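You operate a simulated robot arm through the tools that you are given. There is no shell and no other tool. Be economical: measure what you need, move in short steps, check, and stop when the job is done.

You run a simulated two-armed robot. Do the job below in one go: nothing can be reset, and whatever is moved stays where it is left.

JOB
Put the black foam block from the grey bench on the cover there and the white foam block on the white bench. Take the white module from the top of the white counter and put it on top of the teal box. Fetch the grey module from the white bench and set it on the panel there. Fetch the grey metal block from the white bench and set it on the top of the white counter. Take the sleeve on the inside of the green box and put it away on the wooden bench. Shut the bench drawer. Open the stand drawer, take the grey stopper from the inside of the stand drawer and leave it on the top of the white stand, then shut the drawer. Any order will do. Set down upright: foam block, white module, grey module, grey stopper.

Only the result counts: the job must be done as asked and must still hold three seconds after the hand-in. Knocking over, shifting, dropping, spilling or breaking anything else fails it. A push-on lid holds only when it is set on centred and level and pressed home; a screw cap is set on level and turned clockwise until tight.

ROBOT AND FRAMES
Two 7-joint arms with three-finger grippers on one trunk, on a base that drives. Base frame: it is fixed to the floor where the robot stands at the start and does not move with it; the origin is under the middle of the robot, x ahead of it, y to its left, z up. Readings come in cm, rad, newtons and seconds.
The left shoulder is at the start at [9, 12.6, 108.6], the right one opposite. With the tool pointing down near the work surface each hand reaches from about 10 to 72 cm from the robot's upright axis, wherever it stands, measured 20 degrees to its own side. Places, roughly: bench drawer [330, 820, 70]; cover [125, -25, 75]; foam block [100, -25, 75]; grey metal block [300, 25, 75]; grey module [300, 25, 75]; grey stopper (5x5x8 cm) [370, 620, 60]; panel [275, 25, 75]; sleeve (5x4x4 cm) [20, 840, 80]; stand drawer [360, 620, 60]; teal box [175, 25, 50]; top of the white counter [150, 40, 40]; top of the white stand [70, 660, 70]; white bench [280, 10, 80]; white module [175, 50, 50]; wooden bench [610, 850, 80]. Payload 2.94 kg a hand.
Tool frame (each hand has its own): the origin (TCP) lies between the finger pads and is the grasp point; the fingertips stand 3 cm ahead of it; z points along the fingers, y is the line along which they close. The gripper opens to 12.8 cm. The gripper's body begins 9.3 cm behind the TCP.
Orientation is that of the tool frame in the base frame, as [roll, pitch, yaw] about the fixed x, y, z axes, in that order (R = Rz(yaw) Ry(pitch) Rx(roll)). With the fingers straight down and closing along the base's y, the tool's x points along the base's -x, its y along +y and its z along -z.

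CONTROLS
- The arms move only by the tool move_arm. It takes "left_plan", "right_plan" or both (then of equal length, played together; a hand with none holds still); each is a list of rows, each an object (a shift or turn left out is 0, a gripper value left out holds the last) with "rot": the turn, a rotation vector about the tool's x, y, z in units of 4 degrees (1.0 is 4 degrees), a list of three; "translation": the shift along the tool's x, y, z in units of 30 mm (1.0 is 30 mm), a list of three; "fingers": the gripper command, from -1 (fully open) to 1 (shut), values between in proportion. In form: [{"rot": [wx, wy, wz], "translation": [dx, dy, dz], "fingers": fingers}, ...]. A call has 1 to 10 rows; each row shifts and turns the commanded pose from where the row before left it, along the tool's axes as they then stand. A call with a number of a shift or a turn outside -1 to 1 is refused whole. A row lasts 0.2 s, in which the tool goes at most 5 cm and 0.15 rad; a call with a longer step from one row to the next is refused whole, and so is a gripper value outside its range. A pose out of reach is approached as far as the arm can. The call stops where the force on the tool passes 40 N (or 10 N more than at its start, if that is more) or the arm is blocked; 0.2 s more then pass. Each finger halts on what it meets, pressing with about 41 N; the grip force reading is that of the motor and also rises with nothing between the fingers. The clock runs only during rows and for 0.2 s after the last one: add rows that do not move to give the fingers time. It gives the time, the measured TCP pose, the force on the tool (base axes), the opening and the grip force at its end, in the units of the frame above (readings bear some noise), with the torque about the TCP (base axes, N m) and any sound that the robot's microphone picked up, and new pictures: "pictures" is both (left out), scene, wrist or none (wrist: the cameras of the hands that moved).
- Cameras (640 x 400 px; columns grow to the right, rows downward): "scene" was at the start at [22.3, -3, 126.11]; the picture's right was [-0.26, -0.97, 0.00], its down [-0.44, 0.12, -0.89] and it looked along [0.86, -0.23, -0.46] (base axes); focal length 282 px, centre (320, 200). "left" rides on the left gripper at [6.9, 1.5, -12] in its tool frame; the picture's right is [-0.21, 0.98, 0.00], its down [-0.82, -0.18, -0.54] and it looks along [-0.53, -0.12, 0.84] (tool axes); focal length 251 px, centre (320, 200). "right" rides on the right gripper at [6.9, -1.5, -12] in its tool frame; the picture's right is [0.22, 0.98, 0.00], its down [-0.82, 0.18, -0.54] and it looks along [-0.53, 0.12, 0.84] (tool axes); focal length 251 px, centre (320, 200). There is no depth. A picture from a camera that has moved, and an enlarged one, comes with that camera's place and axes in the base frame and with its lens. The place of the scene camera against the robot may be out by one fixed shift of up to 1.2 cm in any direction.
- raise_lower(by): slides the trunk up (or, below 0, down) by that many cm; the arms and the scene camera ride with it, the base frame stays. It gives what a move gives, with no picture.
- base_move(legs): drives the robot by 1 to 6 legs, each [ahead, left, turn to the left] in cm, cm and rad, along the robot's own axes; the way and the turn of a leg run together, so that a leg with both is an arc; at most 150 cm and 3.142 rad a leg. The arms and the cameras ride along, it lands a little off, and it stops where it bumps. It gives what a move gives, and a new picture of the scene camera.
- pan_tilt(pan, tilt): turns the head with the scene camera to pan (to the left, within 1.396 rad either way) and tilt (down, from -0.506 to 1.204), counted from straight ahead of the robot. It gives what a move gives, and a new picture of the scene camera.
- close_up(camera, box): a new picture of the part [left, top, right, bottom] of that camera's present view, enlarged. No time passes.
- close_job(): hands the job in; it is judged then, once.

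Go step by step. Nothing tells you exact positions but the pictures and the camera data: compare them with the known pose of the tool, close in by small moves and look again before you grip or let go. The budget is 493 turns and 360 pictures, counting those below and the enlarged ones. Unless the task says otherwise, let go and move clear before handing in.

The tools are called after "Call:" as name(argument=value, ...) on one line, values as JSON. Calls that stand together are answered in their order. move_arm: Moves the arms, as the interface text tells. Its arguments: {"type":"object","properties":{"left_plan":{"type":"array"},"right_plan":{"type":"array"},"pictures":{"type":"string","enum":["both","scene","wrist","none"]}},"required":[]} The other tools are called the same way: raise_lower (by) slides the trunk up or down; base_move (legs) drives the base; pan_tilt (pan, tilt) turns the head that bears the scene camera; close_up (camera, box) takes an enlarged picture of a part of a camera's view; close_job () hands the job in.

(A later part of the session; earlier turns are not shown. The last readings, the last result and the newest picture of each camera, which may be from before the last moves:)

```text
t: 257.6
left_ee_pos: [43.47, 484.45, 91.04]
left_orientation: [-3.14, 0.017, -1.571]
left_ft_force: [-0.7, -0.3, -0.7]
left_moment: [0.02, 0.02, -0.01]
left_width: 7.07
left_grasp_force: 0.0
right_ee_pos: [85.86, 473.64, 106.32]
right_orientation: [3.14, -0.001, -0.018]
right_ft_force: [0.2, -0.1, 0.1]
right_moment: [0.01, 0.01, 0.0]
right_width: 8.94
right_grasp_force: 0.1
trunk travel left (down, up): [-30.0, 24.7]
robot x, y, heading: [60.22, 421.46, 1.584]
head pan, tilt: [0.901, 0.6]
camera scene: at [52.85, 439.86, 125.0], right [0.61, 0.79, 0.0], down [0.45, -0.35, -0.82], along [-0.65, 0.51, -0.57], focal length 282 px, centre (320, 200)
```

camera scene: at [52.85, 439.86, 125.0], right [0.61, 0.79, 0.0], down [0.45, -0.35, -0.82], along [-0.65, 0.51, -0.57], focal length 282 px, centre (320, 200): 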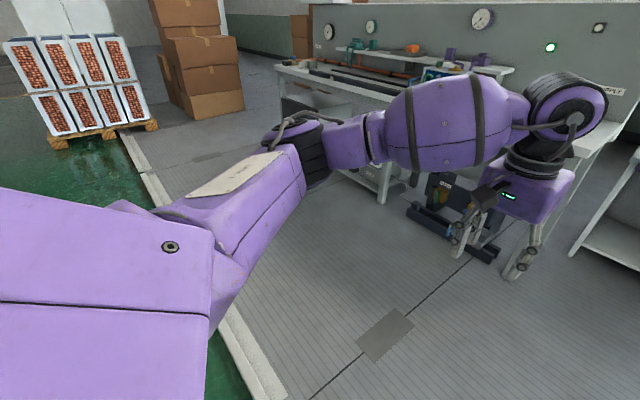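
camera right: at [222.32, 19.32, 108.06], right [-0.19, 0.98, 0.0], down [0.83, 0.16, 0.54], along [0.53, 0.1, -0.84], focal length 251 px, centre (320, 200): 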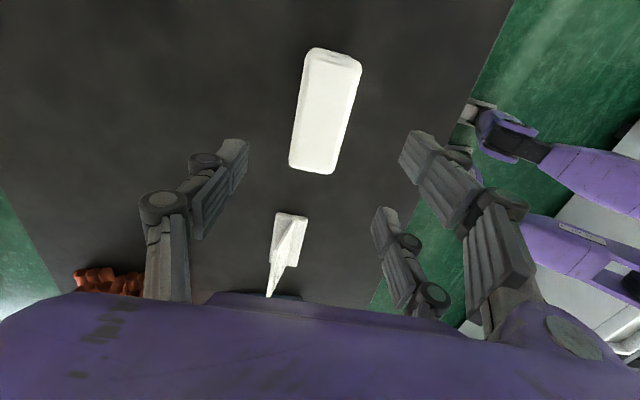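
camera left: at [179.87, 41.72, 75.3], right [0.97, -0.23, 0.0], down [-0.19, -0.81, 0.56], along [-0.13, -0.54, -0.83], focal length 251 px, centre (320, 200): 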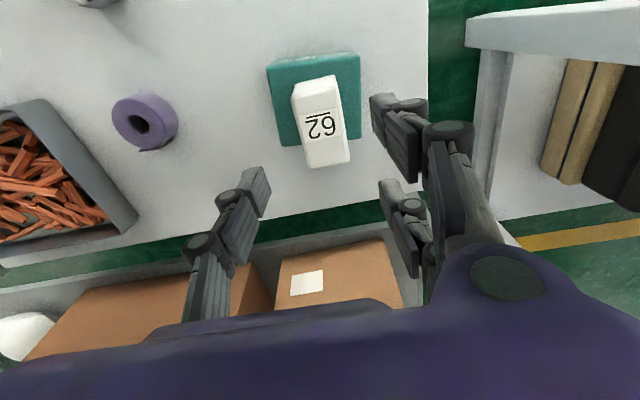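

White kerb strips run along y≈455. I look along them for an opening.

Call:
pan_tilt(pan=-1.05, tilt=0.2)

Call:
close_up(camera="scene", box=[240, 120, 560, 320])

Call:
pan_tilt(pan=1.3, tilt=0.3)

```text
t: 259.5
left_ee_pos: [43.49, 484.36, 91.0]
left_orientation: [-3.14, 0.018, -1.57]
left_ft_force: [-0.4, -0.1, -0.7]
left_moment: [0.0, 0.01, 0.0]
left_width: 7.05
left_grasp_force: 0.0
right_ee_pos: [86.01, 473.6, 106.43]
right_orientation: [3.139, 0.0, -0.015]
right_ft_force: [-0.3, 0.5, -1.4]
right_moment: [0.0, 0.0, 0.0]
right_width: 8.96
right_grasp_force: 0.0
trunk travel left (down, up): [-30.0, 24.7]
robot x, y, heading: [60.04, 421.44, 1.582]
head pan, tilt: [-1.051, 0.201]
camera scene: at [67.86, 439.17, 128.68], right [0.51, -0.86, 0.0], down [-0.17, -0.1, -0.98], along [0.84, 0.5, -0.2], focal length 282 px, centre (320, 200)
```

scene: 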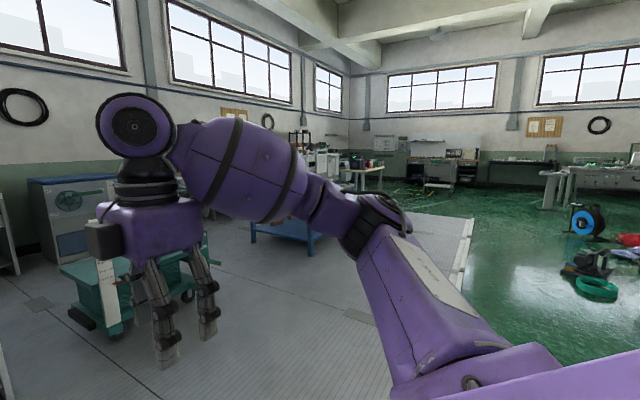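

```text
2.00 times, centred on (400, 220) of scene
camera zoom: at [67.86, 439.17, 128.68], right [0.51, -0.86, 0.0], down [-0.17, -0.1, -0.98], along [0.84, 0.5, -0.2], focal length 564 px, centre (160, 160)
```

zoom: 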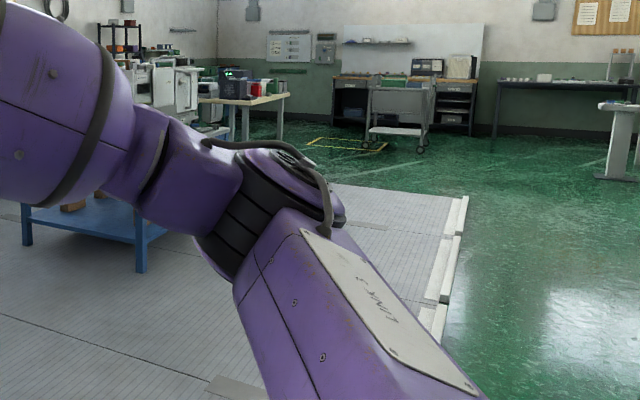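

```text
t: 261.7
left_ee_pos: [43.55, 484.38, 91.16]
left_orientation: [-3.137, 0.017, -1.57]
left_ft_force: [-0.1, 0.1, 0.5]
left_moment: [0.02, -0.02, -0.01]
left_width: 7.05
left_grasp_force: 0.0
right_ee_pos: [85.86, 473.61, 106.34]
right_orientation: [3.14, 0.001, -0.017]
right_ft_force: [0.6, -0.5, 0.3]
right_moment: [0.02, 0.01, -0.04]
right_width: 8.94
right_grasp_force: 0.0
trunk travel left (down, up): [-30.0, 24.7]
robot x, y, heading: [59.99, 421.35, 1.581]
head pan, tilt: [1.3, 0.3]
camera scene: at [50.8, 436.84, 127.75], right [0.26, 0.97, 0.0], down [0.29, -0.08, -0.96], along [-0.92, 0.25, -0.3], focal length 282 px, centre (320, 200)
```

scene: 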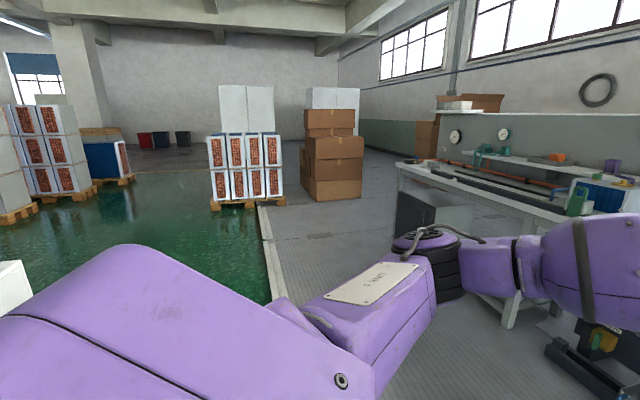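

The kerbed platform ends near x≈605, apparently open there. I back off, turn right and look along the kerb.

Call:
base_move(legs=[[-60, 0, 0], [0, 0, -1.58]])

Call:
pan_tilt(pan=0.0, tilt=0.35)

```text
t: 268.8
left_ee_pos: [123.13, 380.38, 91.03]
left_orientation: [-3.139, 0.018, -3.096]
left_ft_force: [0.4, -0.9, -0.4]
left_moment: [-0.02, 0.04, 0.02]
left_width: 7.05
left_grasp_force: 0.1
right_ee_pos: [114.2, 337.65, 106.23]
right_orientation: [3.14, 0.0, -1.541]
right_ft_force: [0.3, 0.4, 0.1]
right_moment: [0.01, 0.01, 0.01]
right_width: 8.96
right_grasp_force: 0.0
trunk travel left (down, up): [-30.0, 24.7]
robot x, y, heading: [60.89, 361.12, 0.057]
head pan, tilt: [1.3, 0.3]
camera scene: at [76.35, 370.14, 127.75], right [0.98, -0.21, 0.0], down [-0.06, -0.29, -0.96], along [0.2, 0.93, -0.3], focal length 282 px, centre (320, 200)
```

scene: 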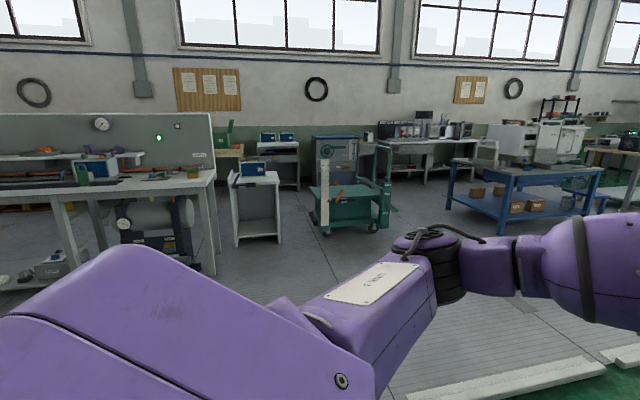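

```text
t: 270.3
left_ee_pos: [123.07, 380.35, 91.1]
left_orientation: [-3.138, 0.017, -3.095]
left_ft_force: [0.3, -0.6, -0.1]
left_moment: [0.01, 0.01, -0.02]
left_width: 7.05
left_grasp_force: 0.1
right_ee_pos: [114.27, 337.56, 106.22]
right_orientation: [3.14, 0.001, -1.542]
right_ft_force: [-0.7, -0.5, -0.3]
right_moment: [0.01, 0.03, 0.01]
right_width: 8.98
right_grasp_force: 0.0
trunk travel left (down, up): [-30.0, 24.7]
robot x, y, heading: [61.09, 360.7, 0.059]
head pan, tilt: [0.0, 0.351]
camera scene: at [83.67, 361.56, 127.28], right [0.06, -1.0, 0.0], down [-0.34, -0.02, -0.94], along [0.94, 0.05, -0.34], focal length 282 px, centre (320, 200)
```

scene: 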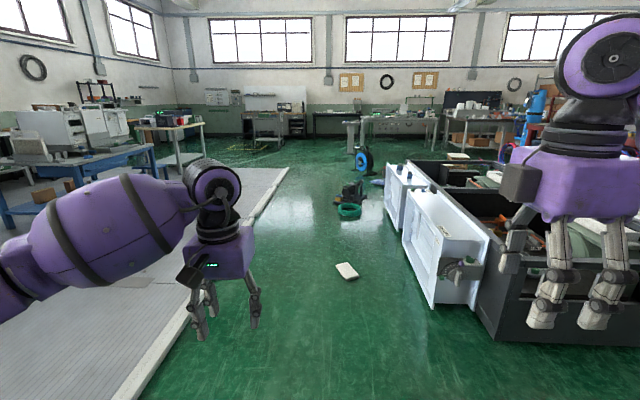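

The kerb ends near (611, 454), beyond which the floor is open. Passing south of the orange ring and between the kerb and the things on the floor.

Call:
base_move(legs=[[0, 0, -0.058], [125, 0, 0], [0, 40, 0]])

```text
t: 280.8
left_ee_pos: [249.56, 418.6, 91.1]
left_orientation: [-3.138, 0.019, -3.135]
left_ft_force: [-0.4, -0.2, -0.3]
left_moment: [-0.05, 0.0, 0.03]
left_width: 7.04
left_grasp_force: 0.1
right_ee_pos: [239.11, 376.15, 106.25]
right_orientation: [3.138, -0.001, -1.578]
right_ft_force: [-0.6, -0.4, 0.0]
right_moment: [-0.01, 0.02, 0.0]
right_width: 8.96
right_grasp_force: 0.2
trunk travel left (down, up): [-30.0, 24.7]
robot x, y, heading: [187.36, 401.54, 0.019]
head pan, tilt: [0.0, 0.351]
camera scene: at [209.63, 401.37, 127.28], right [0.02, -1.0, 0.0], down [-0.34, -0.01, -0.94], along [0.94, 0.02, -0.34], focal length 282 px, centre (320, 200)
```

scene: 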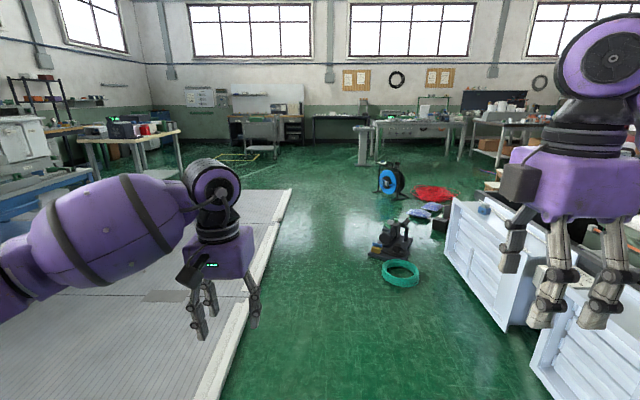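

Call:
base_move(legs=[[0, 0, -0.019], [150, 0, 0], [150, 0, 0], [130, 0, 0]])

Call:
pan_tilt(pan=0.9, tilt=0.45)

```text
t: 301.5
left_ee_pos: [675.39, 426.73, 91.0]
left_orientation: [-3.139, 0.019, -3.118]
left_ft_force: [-0.1, 0.5, -0.4]
left_moment: [0.0, 0.02, 0.01]
left_width: 7.04
left_grasp_force: 0.0
right_ee_pos: [665.65, 384.06, 106.22]
right_orientation: [3.139, 0.0, -1.563]
right_ft_force: [-0.1, -0.1, 0.0]
right_moment: [0.02, 0.01, 0.0]
right_width: 8.99
right_grasp_force: 0.1
trunk travel left (down, up): [-30.0, 24.7]
robot x, y, heading: [612.95, 408.69, 0.038]
head pan, tilt: [0.0, 0.351]
camera scene: at [635.59, 408.73, 127.28], right [0.04, -1.0, 0.0], down [-0.34, -0.01, -0.94], along [0.94, 0.03, -0.34], focal length 282 px, centre (320, 200)
```

scene: 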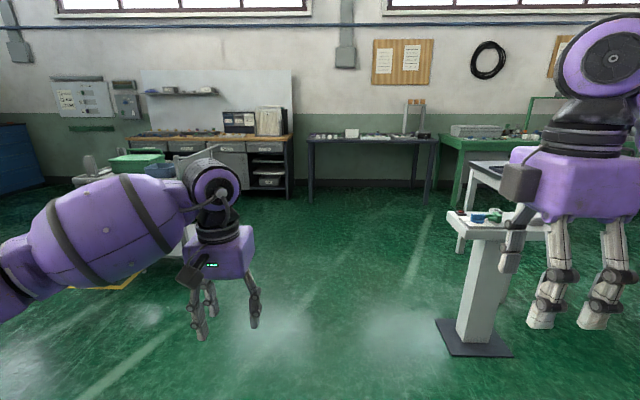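

```text
t: 302.7
left_ee_pos: [675.34, 426.81, 91.05]
left_orientation: [-3.138, 0.017, -3.119]
left_ft_force: [0.3, -0.3, -0.3]
left_moment: [-0.03, 0.0, 0.0]
left_width: 7.06
left_grasp_force: 0.2
right_ee_pos: [665.68, 384.11, 106.3]
right_orientation: [3.14, 0.0, -1.565]
right_ft_force: [1.0, 0.8, 0.4]
right_moment: [0.0, 0.0, -0.02]
right_width: 8.97
right_grasp_force: 0.1
trunk travel left (down, up): [-30.0, 24.7]
robot x, y, heading: [612.54, 408.69, 0.039]
head pan, tilt: [0.901, 0.45]
camera scene: at [631.73, 415.8, 126.36], right [0.8, -0.59, 0.0], down [-0.26, -0.35, -0.9], along [0.53, 0.72, -0.44], focal length 282 px, centre (320, 200)
```

scene: 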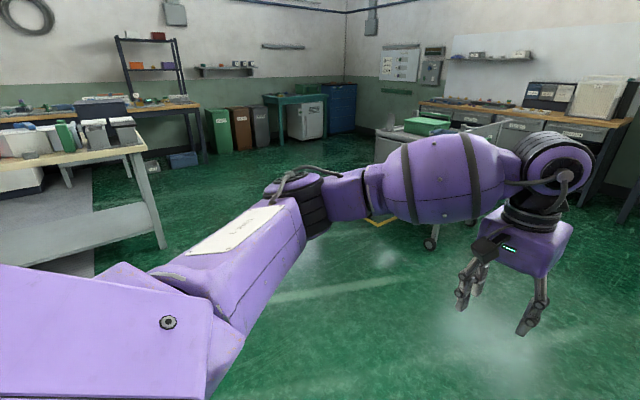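

Next: go beyond the platform's end, turn to face +y and look.

Call:
base_move(legs=[[45, 0, 0], [0, 60, -0.038], [0, 0, 1.57]])

Call:
pan_tilt(pan=0.9, tilt=0.45)

```text
t: 314.6
left_ee_pos: [638.81, 531.65, 91.1]
left_orientation: [-3.137, 0.017, -1.549]
left_ft_force: [-0.4, 0.5, -0.4]
left_moment: [0.02, 0.01, -0.02]
left_width: 7.02
left_grasp_force: 0.1
right_ee_pos: [681.35, 521.59, 106.27]
right_orientation: [3.14, -0.002, 0.005]
right_ft_force: [0.0, 0.4, 0.6]
right_moment: [0.02, 0.02, -0.02]
right_width: 8.98
right_grasp_force: 0.1
trunk travel left (down, up): [-30.0, 24.7]
robot x, y, heading: [656.79, 469.07, 1.602]
head pan, tilt: [0.901, 0.45]
camera scene: at [648.71, 487.37, 126.36], right [0.59, 0.8, 0.0], down [0.35, -0.26, -0.9], along [-0.72, 0.54, -0.44], focal length 282 px, centre (320, 200)
```

scene: 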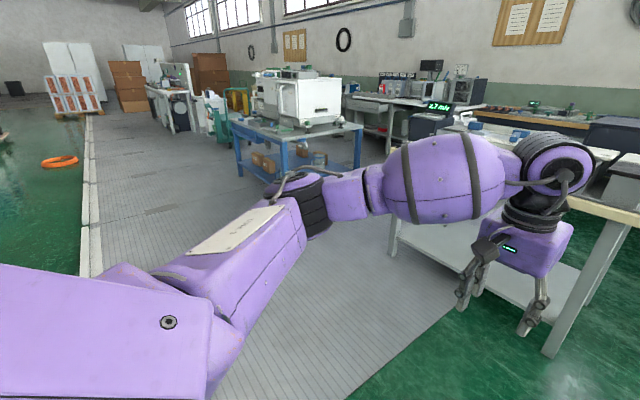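

```text
t: 315.2
left_ee_pos: [638.71, 531.52, 91.0]
left_orientation: [-3.138, 0.018, -1.55]
left_ft_force: [0.0, -0.2, -0.4]
left_moment: [0.01, 0.0, 0.01]
left_width: 7.06
left_grasp_force: 0.0
right_ee_pos: [681.31, 521.49, 106.14]
right_orientation: [3.139, 0.002, 0.004]
right_ft_force: [0.7, -0.3, -1.0]
right_moment: [-0.01, -0.02, 0.03]
right_width: 8.96
right_grasp_force: 0.0
trunk travel left (down, up): [-30.0, 24.7]
robot x, y, heading: [657.05, 469.04, 1.604]
head pan, tilt: [0.901, 0.45]
camera scene: at [648.71, 487.37, 126.36], right [0.59, 0.8, 0.0], down [0.35, -0.26, -0.9], along [-0.72, 0.54, -0.44], focal length 282 px, centre (320, 200)
```

scene: 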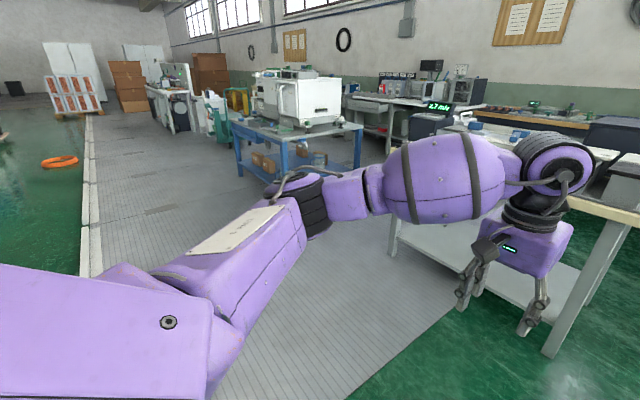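

The blue table near (360, 620) is likely the drawer stand. Driving over the platform to it.

Call:
base_move(legs=[[30, 0, -0.033], [0, 150, 0], [0, 140, 0]])

Call:
pan_tilt(pan=0.0, tilt=0.5)

```text
t: 341.5
left_ee_pos: [361.32, 567.78, 91.05]
left_orientation: [-3.139, 0.017, -1.638]
left_ft_force: [-0.2, 0.4, -0.1]
left_moment: [0.01, -0.01, 0.02]
left_width: 7.04
left_grasp_force: 0.1
right_ee_pos: [402.86, 554.32, 106.26]
right_orientation: [3.14, 0.001, -0.083]
right_ft_force: [0.0, -0.4, -0.7]
right_moment: [-0.02, -0.02, 0.01]
right_width: 8.97
right_grasp_force: 0.0
trunk travel left (down, up): [-30.0, 24.7]
robot x, y, heading: [374.16, 503.46, 1.518]
head pan, tilt: [0.901, 0.45]
camera scene: at [367.49, 522.8, 126.36], right [0.66, 0.75, 0.0], down [0.33, -0.29, -0.9], along [-0.67, 0.6, -0.44], focal length 282 px, centre (320, 200)
```

scene: 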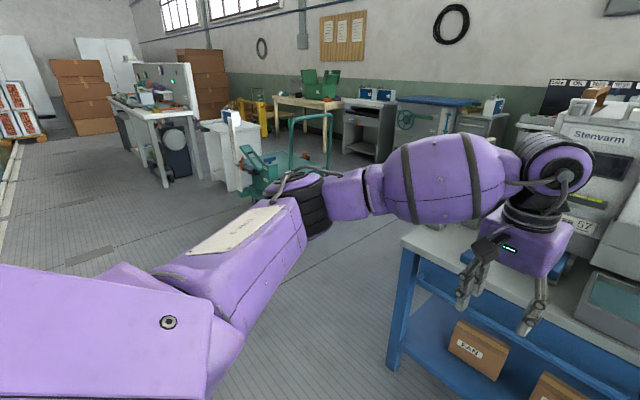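

```text
t: 342.7
left_ee_pos: [361.33, 567.7, 91.03]
left_orientation: [-3.138, 0.017, -1.637]
left_ft_force: [1.0, 0.5, 0.1]
left_moment: [0.01, 0.05, -0.02]
left_width: 7.06
left_grasp_force: 0.0
right_ee_pos: [402.81, 554.19, 106.23]
right_orientation: [3.139, 0.0, -0.081]
right_ft_force: [-0.2, -0.9, 0.0]
right_moment: [0.02, 0.02, 0.02]
right_width: 8.95
right_grasp_force: 0.0
trunk travel left (down, up): [-30.0, 24.7]
robot x, y, heading: [373.94, 503.61, 1.517]
head pan, tilt: [0.0, 0.499]
camera scene: at [374.86, 525.79, 125.91], right [1.0, -0.05, 0.0], down [-0.03, -0.48, -0.88], along [0.05, 0.88, -0.48], focal length 282 px, centre (320, 200)
```

scene: 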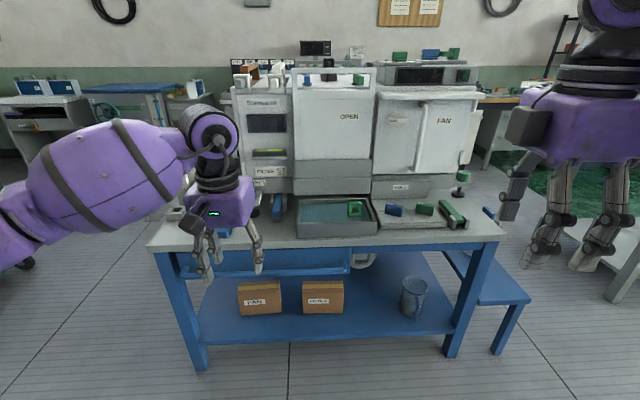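

Call:
close_up(camera="scene", box=[140, 190, 520, 380])

Call:
close_up(camera="scene", box=[160, 230, 390, 310])

```text
1.68 times, centred on (330, 285) of scene
camera zoom: at [374.86, 525.79, 125.91], right [1.0, -0.05, 0.0], down [-0.03, -0.48, -0.88], along [0.05, 0.88, -0.48], focal length 475 px, centre (303, 57)
```

zoom: 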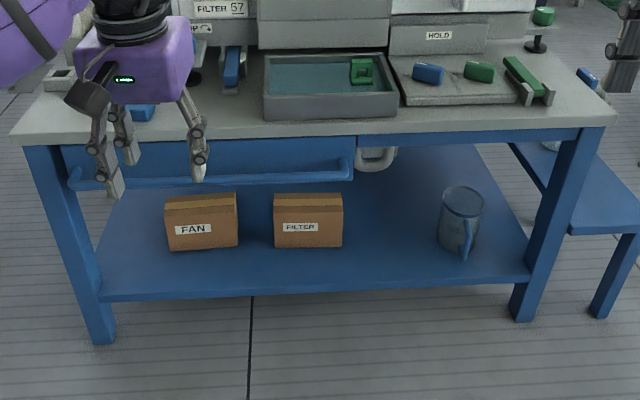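

```text
2.78 times, centred on (275, 270) of scene
camera zoom: at [374.86, 525.79, 125.91], right [1.0, -0.05, 0.0], down [-0.03, -0.48, -0.88], along [0.05, 0.88, -0.48], focal length 785 px, centre (445, 5)
```

zoom: 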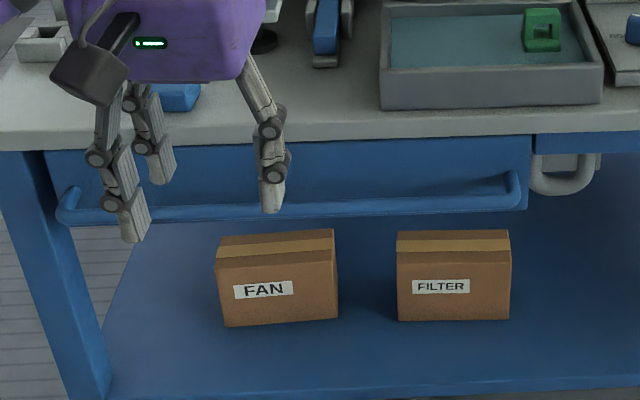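

The stand has a drawer with a long bar handle, bar centre ≈ (361, 592, 64.5). I'll use the right hand horizontally with fingers closing vertically: rotating it now, and drawing the left hand back.

Call:
move_arm(right_plan=[{"rot": [1, 0, 0]}, {"rot": [1, 0, 0]}, {"rot": [1, 0, 0]}, {"rot": [1, 0, 0]}, {"rot": [1, 0, 0]}, {"rot": [1, 0, 0]}, {"rot": [1, 0, 0]}, {"rot": [1, 0, 0]}, {"rot": [1, 0, 0]}, {"rot": [1, 0, 0]}], left_plan=[{"translation": [1, 0, -0.5]}, {"translation": [1, 0, -0.5]}, {"translation": [1, 0, -0.5]}, {"translation": [1, 0, -0.5]}, {"translation": [1, 0, -0.5]}, {"translation": [0, 0, -0.5]}, {}, {}, {}, {}], pictures="none")

Call:
move_arm(right_plan=[{"rot": [1, 0, 0]}, {"rot": [1, 0, 0]}, {"rot": [1, 0, 0]}, {"rot": [1, 0, 0]}, {"rot": [1, 0, 0]}, {"rot": [1, 0, 0]}, {"rot": [1, 0, 0]}, {"rot": [1, 0, 0]}, {"rot": [1, 0, 0]}, {"rot": [1, 0, 0]}], pictures="none")

Call:
move_arm(right_plan=[{"rot": [1, 0, 0]}, {"rot": [1, 0, 0]}, {"rot": [0.5, 0, 0]}, {"fingers": 0.0}, {}], pictures="both")

```text
t: 344.9
left_ee_pos: [360.46, 552.49, 99.68]
left_orientation: [-3.137, 0.017, -1.637]
left_ft_force: [0.0, -0.3, 0.3]
left_moment: [0.02, -0.03, -0.02]
left_width: 7.04
left_grasp_force: 0.1
right_ee_pos: [402.81, 554.09, 106.36]
right_orientation: [-2.443, -0.002, -0.081]
right_ft_force: [-0.2, -0.2, -0.1]
right_moment: [0.01, 0.0, -0.03]
right_width: 8.98
right_grasp_force: 0.1
trunk travel left (down, up): [-30.0, 24.7]
robot x, y, heading: [373.77, 504.17, 1.519]
head pan, tilt: [0.0, 0.499]
```

```text
t: 347.1
left_ee_pos: [360.33, 552.53, 99.82]
left_orientation: [-3.138, 0.017, -1.636]
left_ft_force: [-0.7, -0.7, 0.1]
left_moment: [0.04, -0.07, 0.02]
left_width: 7.04
left_grasp_force: 0.1
right_ee_pos: [403.32, 554.02, 110.83]
right_orientation: [-2.205, 0.022, -0.112]
right_ft_force: [-1.7, -0.9, -0.6]
right_moment: [0.03, -0.01, -0.02]
right_width: 8.97
right_grasp_force: 0.1
right hand out of reach, approached as far as the arm can: row 2, 3, 4, 5, 6, 7, 8, 9, 10
trunk travel left (down, up): [-30.0, 24.7]
robot x, y, heading: [373.49, 503.79, 1.516]
head pan, tilt: [0.0, 0.499]
```

```text
t: 348.3
left_ee_pos: [360.5, 552.59, 99.72]
left_orientation: [-3.137, 0.017, -1.638]
left_ft_force: [0.6, 0.4, 0.0]
left_moment: [0.0, -0.03, -0.01]
left_width: 7.04
left_grasp_force: 0.0
right_ee_pos: [403.53, 554.29, 110.72]
right_orientation: [-2.207, 0.025, -0.112]
right_ft_force: [0.3, 0.0, 0.0]
right_moment: [0.02, 0.03, -0.03]
right_width: 6.39
right_grasp_force: 0.0
right hand out of reach, approached as far as the arm can: row 1, 2
trunk travel left (down, up): [-30.0, 24.7]
robot x, y, heading: [373.7, 504.18, 1.512]
head pan, tilt: [0.0, 0.499]
camera scene: at [374.87, 525.8, 125.91], right [1.0, -0.05, 0.0], down [-0.03, -0.48, -0.88], along [0.05, 0.88, -0.48], focal length 282 px, centre (320, 200)
camera right: at [409.81, 544.92, 118.86], right [0.13, -0.6, -0.79], down [-0.87, -0.45, 0.2], along [-0.47, 0.66, -0.58], focal length 251 px, centre (320, 200)
```

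scene: 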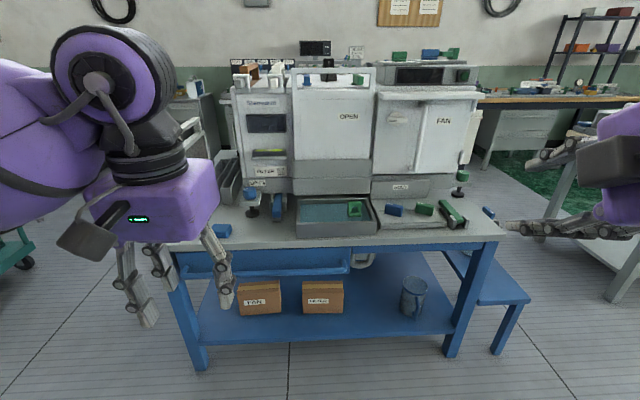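
right: 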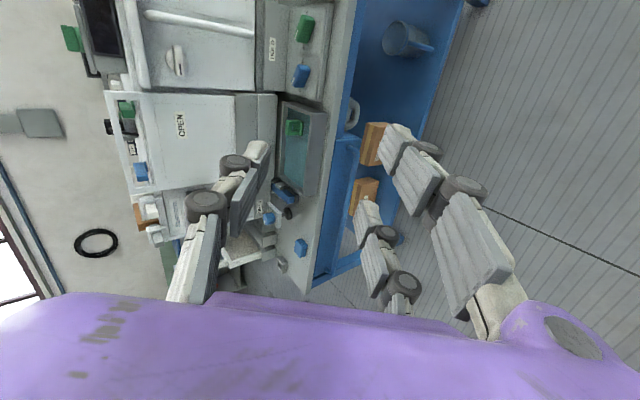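

Too folded there; reaching forward and down should free it. The commanded orientation is horizontal, so I move along tool z (forward) and tool y (down).

Call:
move_arm(right_plan=[{"translation": [0, 0, 1]}, {"translation": [0, 0, 1]}, {"translation": [0, 0, 1]}, {"translation": [0, 0.5, 1]}, {"translation": [0, 1, 0]}, {"translation": [0, 1, 0]}, {"translation": [0, 1, 0]}, {"translation": [0, 1, 0]}, {"translation": [0, 1, 0]}, {}], pictures="scene")

```text
t: 350.7
left_ee_pos: [360.49, 552.56, 99.76]
left_orientation: [-3.137, 0.019, -1.635]
left_ft_force: [-0.2, 0.4, -0.1]
left_moment: [-0.02, 0.01, 0.03]
left_width: 7.06
left_grasp_force: 0.1
right_ee_pos: [401.96, 558.29, 95.54]
right_orientation: [-2.059, 0.05, -0.08]
right_ft_force: [-0.2, -1.4, 0.1]
right_moment: [-0.01, -0.02, 0.0]
right_width: 6.38
right_grasp_force: 0.0
right hand out of reach, approached as far as the arm can: row 8, 9
trunk travel left (down, up): [-30.0, 24.7]
robot x, y, heading: [373.64, 503.56, 1.515]
head pan, tilt: [0.0, 0.499]
stopped in row 10 (right hand): the arm was blocked; the commanded pose is now the measured one
camera scene: at [374.9, 525.77, 125.92], right [1.0, -0.05, 0.0], down [-0.03, -0.48, -0.88], along [0.05, 0.88, -0.48], focal length 282 px, centre (320, 200)
```

scene: 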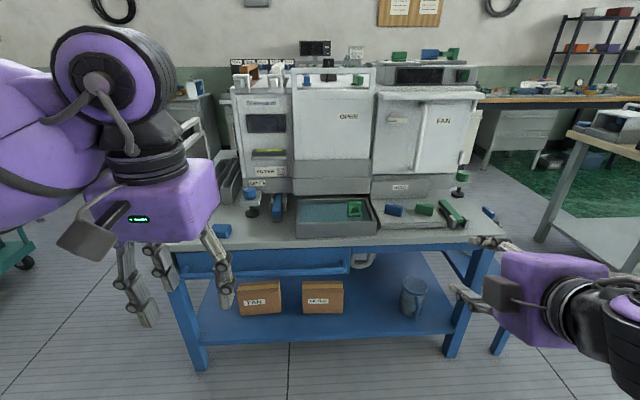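

I'll use a slanted grip (≈45° down-forward), which suits a bar as well. Repositioning the base so the bar is in front of the right arm.

Call:
base_move(legs=[[0, 0, 0.056], [0, 32, 0]])

Call:
move_arm(right_plan=[{"rot": [-1, 0, 0]}, {"rot": [-1, 0, 0]}, {"rot": [-1, 0, 0]}, {"rot": [-0.5, 0, 0]}, {}], pictures="both")

```text
t: 354.6
left_ee_pos: [325.26, 551.51, 99.62]
left_orientation: [-3.139, 0.017, -1.575]
left_ft_force: [-0.4, -0.8, 0.1]
left_moment: [0.02, -0.02, 0.02]
left_width: 7.02
left_grasp_force: 0.1
right_ee_pos: [366.45, 559.89, 95.45]
right_orientation: [-2.064, 0.049, -0.017]
right_ft_force: [-0.6, -0.3, -0.3]
right_moment: [-0.02, -0.01, -0.02]
right_width: 6.39
right_grasp_force: 0.1
trunk travel left (down, up): [-30.0, 24.7]
robot x, y, heading: [341.26, 503.71, 1.573]
head pan, tilt: [0.0, 0.499]
camera scene: at [341.32, 525.67, 125.91], right [1.0, 0.01, 0.0], down [0.0, -0.48, -0.88], along [-0.01, 0.88, -0.48], focal length 282 px, centre (320, 200)
```

scene: 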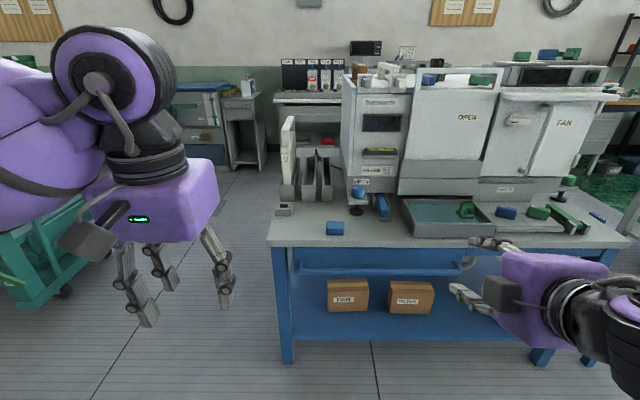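

```text
t: 355.8
left_ee_pos: [325.5, 551.42, 99.75]
left_orientation: [-3.137, 0.017, -1.576]
left_ft_force: [0.7, 0.5, -0.1]
left_moment: [-0.01, -0.03, -0.02]
left_width: 7.01
left_grasp_force: 0.1
right_ee_pos: [366.37, 559.76, 95.43]
right_orientation: [-2.306, 0.05, -0.017]
right_ft_force: [-0.3, 0.4, -0.6]
right_moment: [0.0, 0.01, 0.02]
right_width: 6.39
right_grasp_force: 0.1
trunk travel left (down, up): [-30.0, 24.7]
robot x, y, heading: [341.75, 504.11, 1.576]
head pan, tilt: [0.0, 0.499]
camera scene: at [341.34, 525.67, 125.91], right [1.0, 0.01, 0.0], down [0.0, -0.48, -0.88], along [-0.01, 0.88, -0.48], focal length 282 px, centre (320, 200)
camera right: at [373.79, 551.96, 104.24], right [0.17, -0.66, -0.73], down [-0.82, -0.51, 0.27], along [-0.55, 0.55, -0.62], focal length 251 px, centre (320, 200)
```

scene: 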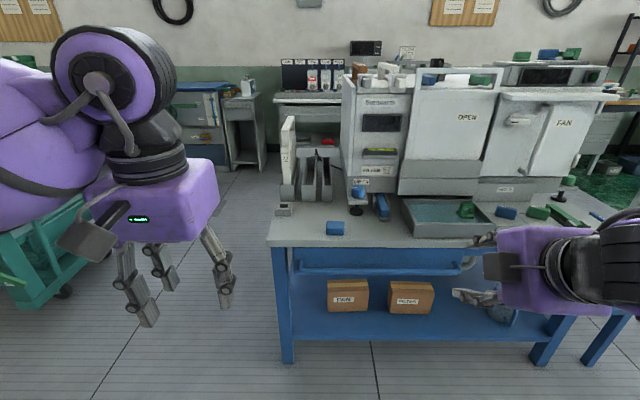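
right: 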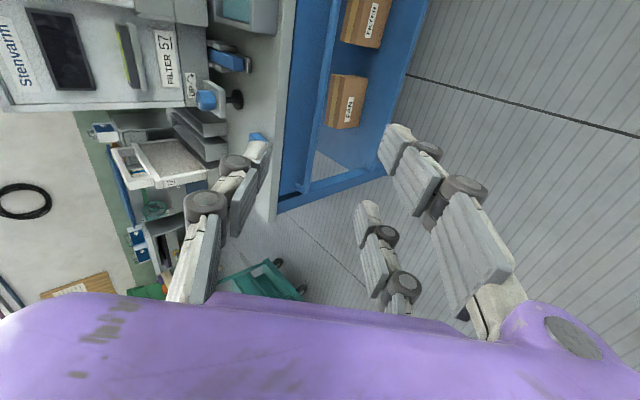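

Call:
close_up(camera="scene", box=[260, 225, 500, 325])

Call:
close_up(camera="right", box=[240, 0, 440, 240])

```text
2.67 times, centred on (380, 275) of scene
camera zoom: at [341.34, 525.67, 125.91], right [1.0, 0.01, 0.0], down [0.0, -0.48, -0.88], along [-0.01, 0.88, -0.48], focal length 752 px, centre (160, 0)
```

zoom: 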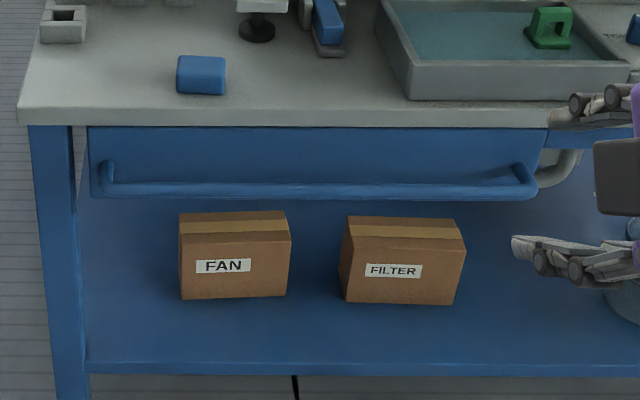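

```text
1.67 times, centred on (340, 120) of right
camera zoom: at [373.79, 551.96, 104.24], right [0.17, -0.66, -0.73], down [-0.82, -0.51, 0.27], along [-0.55, 0.55, -0.62], focal length 419 px, centre (287, 333)
```

zoom: 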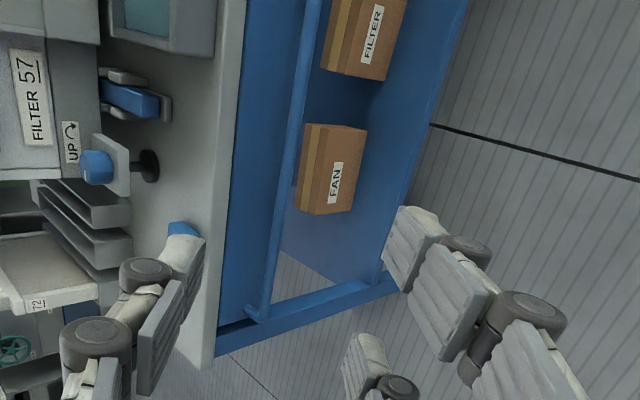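

Bar now located better: x 333–390, y≈601, z≈56.6 (standoff ≈4 cm; table edge underside z≈66). Lowering the trunk and advancing.

Call:
raise_lower(by=-25)

Call:
base_move(legs=[[12, 0, 0]])

Call:
move_arm(right_plan=[{"rot": [1, 0, 0], "translation": [0, 0, 0]}, {"rot": [1, 0, 0]}, {"rot": [1, 0, 0]}, {"rot": [1, 0, 0]}, {"rot": [1, 0, 0]}, {}], pictures="both")

```text
t: 358.4
left_ee_pos: [325.36, 551.58, 74.84]
left_orientation: [-3.137, 0.017, -1.577]
left_ft_force: [-0.2, -0.7, -0.5]
left_moment: [0.03, 0.0, -0.03]
left_width: 7.03
left_grasp_force: 0.1
right_ee_pos: [366.4, 562.21, 63.8]
right_orientation: [-2.432, 0.045, -0.024]
right_ft_force: [0.1, -0.5, 0.4]
right_moment: [0.0, 0.01, 0.0]
right_width: 6.39
right_grasp_force: 0.0
trunk travel left (down, up): [-5.0, 49.7]
robot x, y, heading: [341.33, 503.96, 1.58]
head pan, tilt: [0.0, 0.499]
```

```text
t: 359.6
left_ee_pos: [325.32, 563.46, 74.77]
left_orientation: [-3.139, 0.017, -1.576]
left_ft_force: [0.2, 0.3, 0.1]
left_moment: [0.02, 0.02, -0.02]
left_width: 7.04
left_grasp_force: 0.1
right_ee_pos: [366.23, 574.38, 63.75]
right_orientation: [-2.432, 0.047, -0.022]
right_ft_force: [-1.1, 0.8, -0.1]
right_moment: [-0.01, -0.01, -0.02]
right_width: 6.39
right_grasp_force: 0.1
trunk travel left (down, up): [-5.0, 49.7]
robot x, y, heading: [341.48, 515.5, 1.577]
head pan, tilt: [0.0, 0.499]
camera scene: at [341.14, 546.5, 98.52], right [1.0, 0.01, 0.0], down [0.0, -0.48, -0.88], along [-0.01, 0.88, -0.48], focal length 282 px, centre (320, 200)
```

scene: 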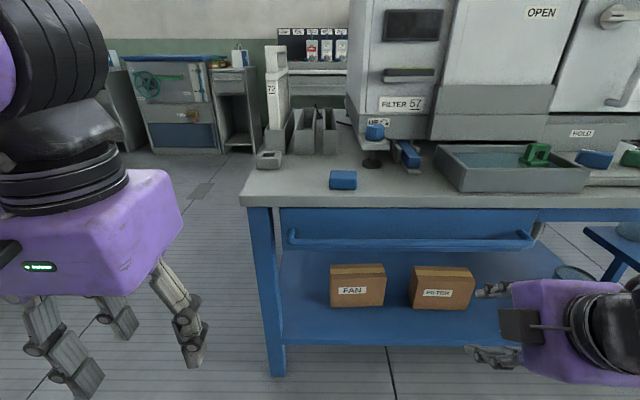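

```text
t: 361.0
left_ee_pos: [325.32, 563.5, 74.68]
left_orientation: [-3.138, 0.016, -1.575]
left_ft_force: [0.4, 0.0, -0.5]
left_moment: [-0.01, 0.01, -0.02]
left_width: 7.04
left_grasp_force: 0.0
right_ee_pos: [366.98, 577.07, 62.99]
right_orientation: [-2.083, 0.045, -0.022]
right_ft_force: [-0.2, 0.3, -0.1]
right_moment: [-0.01, 0.01, -0.01]
right_width: 6.42
right_grasp_force: 0.1
right hand out of reach, approached as far as the arm can: row 2, 3, 4, 5
trunk travel left (down, up): [-5.0, 49.7]
robot x, y, heading: [340.85, 515.85, 1.578]
head pan, tilt: [0.0, 0.499]
camera scene: at [341.14, 546.45, 98.54], right [1.0, 0.01, 0.0], down [0.0, -0.48, -0.88], along [-0.01, 0.88, -0.48], focal length 282 px, centre (320, 200)
camera right: at [374.21, 567.39, 69.89], right [0.17, -0.48, -0.86], down [-0.83, -0.54, 0.14], along [-0.54, 0.69, -0.49], focal length 251 px, centre (320, 200)
```

scene: 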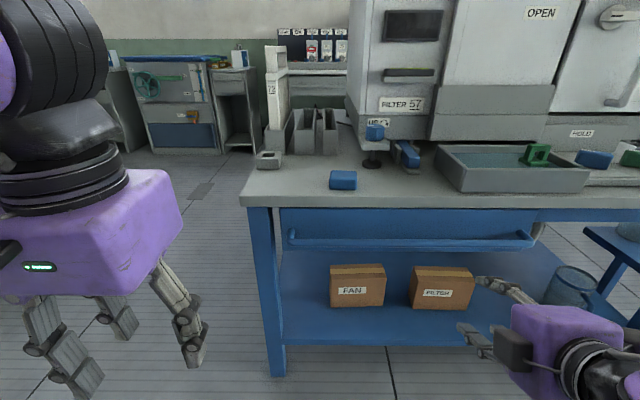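
right: 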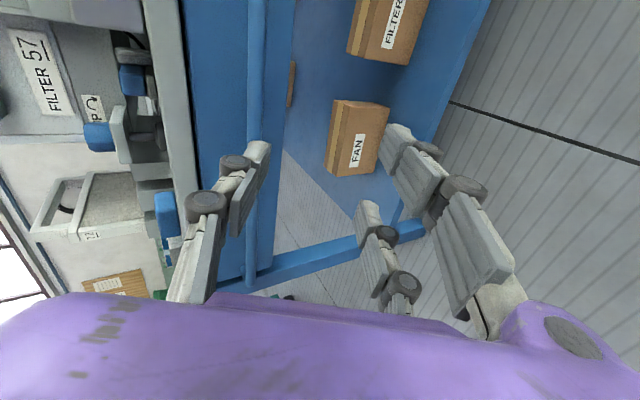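

Refined: bar at y≈598, z≈59.7. I move the hand up-forward into line and partly in.

Call:
move_arm(right_plan=[{"translation": [-0.5, -0.8, 0.3]}, {"translation": [-0.5, -0.8, 0.3]}, {"translation": [-0.5, -0.8, 0.6]}, {"translation": [-0.4, 0, 1]}, {"translation": [0, 0, 0.8]}, {}, {}], pictures="both")

```text
t: 362.6
left_ee_pos: [325.26, 563.5, 74.7]
left_orientation: [-3.138, 0.017, -1.575]
left_ft_force: [-0.3, 0.6, 0.1]
left_moment: [0.01, 0.02, 0.0]
left_width: 7.03
left_grasp_force: 0.1
right_ee_pos: [361.79, 588.87, 64.85]
right_orientation: [-2.084, 0.045, -0.022]
right_ft_force: [0.0, 0.3, 1.0]
right_moment: [0.02, 0.0, -0.02]
right_width: 6.4
right_grasp_force: 0.0
trunk travel left (down, up): [-5.0, 49.7]
robot x, y, heading: [341.44, 515.97, 1.577]
head pan, tilt: [0.0, 0.499]
camera scene: at [341.14, 546.45, 98.54], right [1.0, 0.01, 0.0], down [0.0, -0.48, -0.88], along [-0.01, 0.88, -0.48], focal length 282 px, centre (320, 200)
camera right: at [368.97, 579.04, 71.73], right [0.17, -0.48, -0.86], down [-0.83, -0.54, 0.14], along [-0.54, 0.69, -0.49], focal length 251 px, centre (320, 200)
```

scene: 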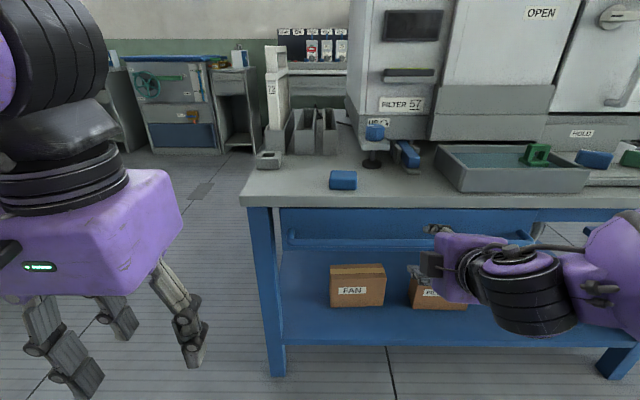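
right: 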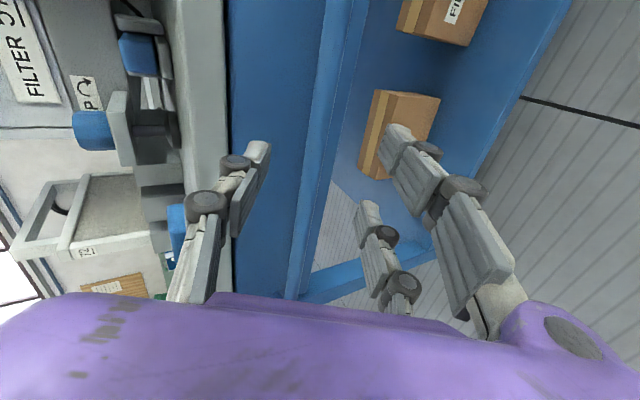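

The bar is centred between the fingers. Moving in along the hand's axis by 8 cm.

Call:
move_arm(right_plan=[{"translation": [0, 0, 0.8]}, {"translation": [0, 0, 0.8]}, {"translation": [0, 0, 0.6]}, {"translation": [0, 0, 0.4]}, {}], pictures="wrist")

```text
t: 363.8
left_ee_pos: [325.36, 563.52, 74.71]
left_orientation: [-3.138, 0.019, -1.573]
left_ft_force: [-0.5, -0.4, 0.3]
left_moment: [0.0, 0.01, -0.01]
left_width: 7.04
left_grasp_force: 0.1
right_ee_pos: [361.68, 595.46, 61.32]
right_orientation: [-2.083, 0.045, -0.021]
right_ft_force: [0.6, -0.6, 0.5]
right_moment: [0.01, -0.02, -0.03]
right_width: 6.42
right_grasp_force: 0.1
trunk travel left (down, up): [-5.0, 49.7]
robot x, y, heading: [341.74, 515.47, 1.582]
head pan, tilt: [0.0, 0.499]
camera right: at [368.74, 585.77, 68.1], right [0.17, -0.48, -0.86], down [-0.83, -0.54, 0.14], along [-0.54, 0.69, -0.49], focal length 251 px, centre (320, 200)
```

right: 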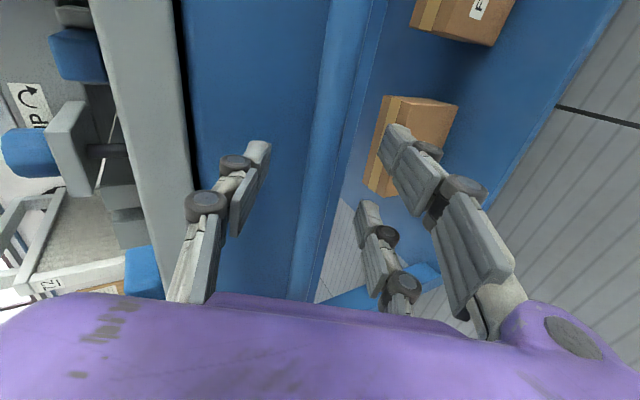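

The bar is at grasp depth. Closing.

Call:
move_arm(right_plan=[{"fingers": 1}, {"fingers": 1}, {"fingers": 1}, {"fingers": 1}, {"fingers": 1}], pictures="wrist")

```text
t: 365.0
left_ee_pos: [325.29, 563.47, 74.83]
left_orientation: [-3.137, 0.017, -1.575]
left_ft_force: [0.1, -0.5, -0.9]
left_moment: [0.01, -0.02, 0.01]
left_width: 7.02
left_grasp_force: 0.0
right_ee_pos: [361.65, 595.54, 61.26]
right_orientation: [-2.084, 0.044, -0.023]
right_ft_force: [1.2, 1.8, 0.4]
right_moment: [0.06, -1.9, 1.14]
right_width: 1.88
right_grasp_force: 44.6
trunk travel left (down, up): [-5.0, 49.7]
robot x, y, heading: [341.35, 516.08, 1.582]
head pan, tilt: [0.0, 0.499]
camera right: at [368.73, 585.77, 68.12], right [0.17, -0.48, -0.86], down [-0.83, -0.54, 0.14], along [-0.54, 0.69, -0.49], focal length 251 px, centre (320, 200)
```

right: 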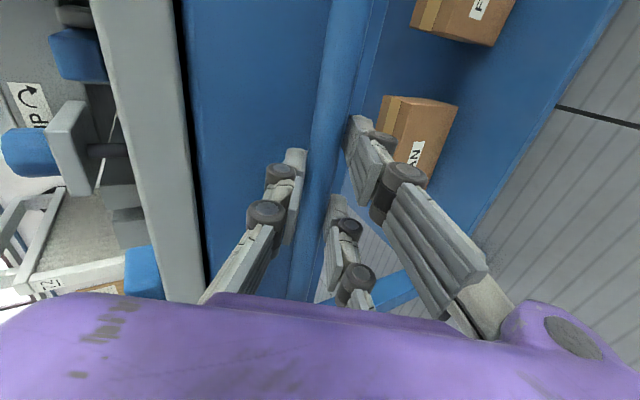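

Bar is held (1.9 cm). Pulling by backing the base, first a short way.

Call:
base_move(legs=[[-10, 0, 0]])

```text
t: 366.1
left_ee_pos: [325.2, 553.65, 74.75]
left_orientation: [-3.138, 0.017, -1.575]
left_ft_force: [-0.5, -0.5, -0.2]
left_moment: [0.01, 0.01, -0.01]
left_width: 7.04
left_grasp_force: 0.0
right_ee_pos: [361.6, 585.75, 61.07]
right_orientation: [-2.084, 0.046, -0.019]
right_ft_force: [-2.7, 0.0, 0.6]
right_moment: [-0.05, -1.68, 1.25]
right_width: 1.9
right_grasp_force: 44.0
trunk travel left (down, up): [-5.0, 49.7]
robot x, y, heading: [341.69, 505.72, 1.574]
head pan, tilt: [0.0, 0.499]
camera scene: at [341.19, 536.68, 98.54], right [1.0, 0.01, 0.0], down [0.0, -0.48, -0.88], along [-0.01, 0.88, -0.48], focal length 282 px, centre (320, 200)
```

scene: 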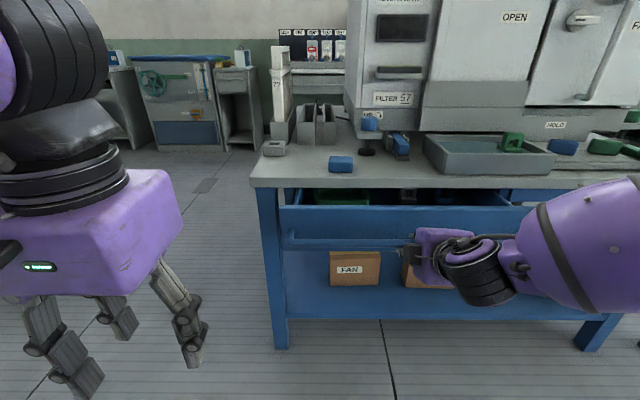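

Drawer opens. Pulling further.

Call:
base_move(legs=[[-15, 0, 0]])

Call:
close_up(camera="scene", box=[230, 130, 560, 330])

```text
t: 367.5
left_ee_pos: [325.4, 538.72, 74.72]
left_orientation: [-3.138, 0.017, -1.573]
left_ft_force: [0.0, 0.7, 0.2]
left_moment: [0.01, 0.03, 0.02]
left_width: 7.05
left_grasp_force: 0.0
right_ee_pos: [361.73, 570.52, 61.27]
right_orientation: [-2.084, 0.046, -0.018]
right_ft_force: [-5.5, 0.4, -0.9]
right_moment: [-0.05, -1.61, 1.47]
right_width: 1.86
right_grasp_force: 44.3
trunk travel left (down, up): [-5.0, 49.7]
robot x, y, heading: [341.65, 491.1, 1.586]
head pan, tilt: [0.0, 0.499]
camera scene: at [341.29, 521.6, 98.54], right [1.0, 0.01, 0.0], down [0.0, -0.48, -0.88], along [-0.01, 0.88, -0.48], focal length 282 px, centre (320, 200)
```

scene: 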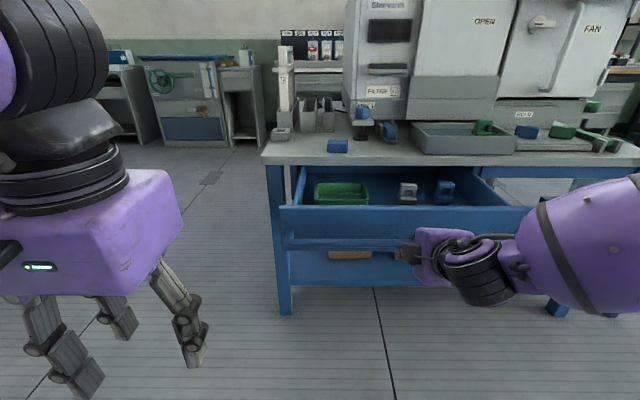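

```text
1.94 times, centred on (395, 230) of scene
camera zoom: at [341.29, 521.6, 98.54], right [1.0, 0.01, 0.0], down [0.0, -0.48, -0.88], along [-0.01, 0.88, -0.48], focal length 547 px, centre (174, 142)
```

zoom: 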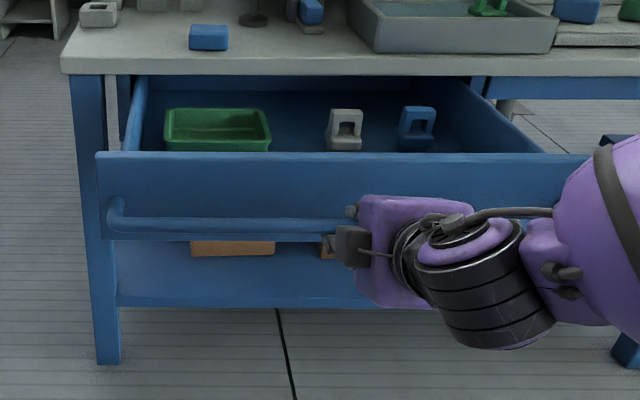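

The grey arch-shaped stopper is in view, still near the table edge. Pulling 10 cm more.

Call:
base_move(legs=[[-10, 0, 0]])

Call:
close_up(camera="scene", box=[230, 130, 560, 330])

```text
t: 368.5
left_ee_pos: [325.41, 532.64, 74.79]
left_orientation: [-3.139, 0.016, -1.573]
left_ft_force: [0.3, -1.1, 0.0]
left_moment: [0.03, -0.01, 0.0]
left_width: 7.04
left_grasp_force: 0.1
right_ee_pos: [361.62, 565.11, 61.71]
right_orientation: [-2.07, 0.036, -0.015]
right_ft_force: [1.7, -0.4, 2.4]
right_moment: [0.01, -2.04, 1.21]
right_width: 1.93
right_grasp_force: 43.9
trunk travel left (down, up): [-5.0, 49.7]
robot x, y, heading: [341.6, 484.63, 1.584]
head pan, tilt: [0.0, 0.499]
stopped in leg 1: the force on the tool passed its limit at 136 N (the readings are from after the stop); the commanded pose is now the measured one
camera scene: at [341.37, 515.64, 98.55], right [1.0, 0.01, 0.0], down [0.0, -0.48, -0.88], along [-0.01, 0.88, -0.48], focal length 282 px, centre (320, 200)
```

scene: 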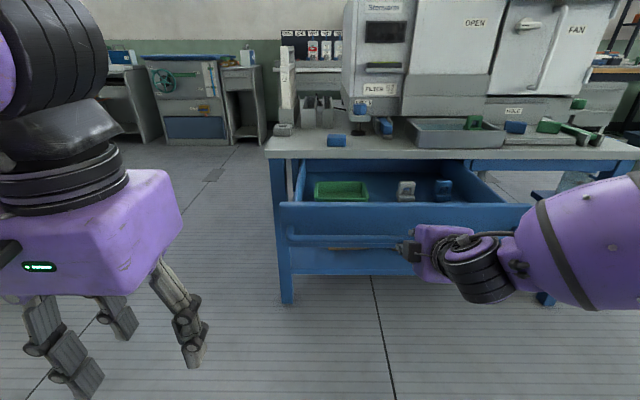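

```text
1.94 times, centred on (395, 230) of scene
camera zoom: at [341.37, 515.64, 98.55], right [1.0, 0.01, 0.0], down [0.0, -0.48, -0.88], along [-0.01, 0.88, -0.48], focal length 547 px, centre (174, 142)
```

zoom: 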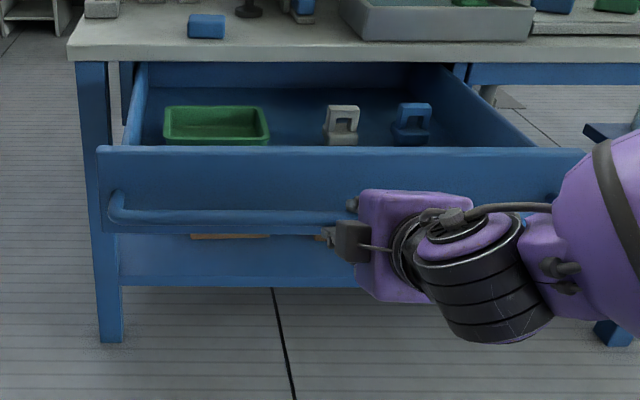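

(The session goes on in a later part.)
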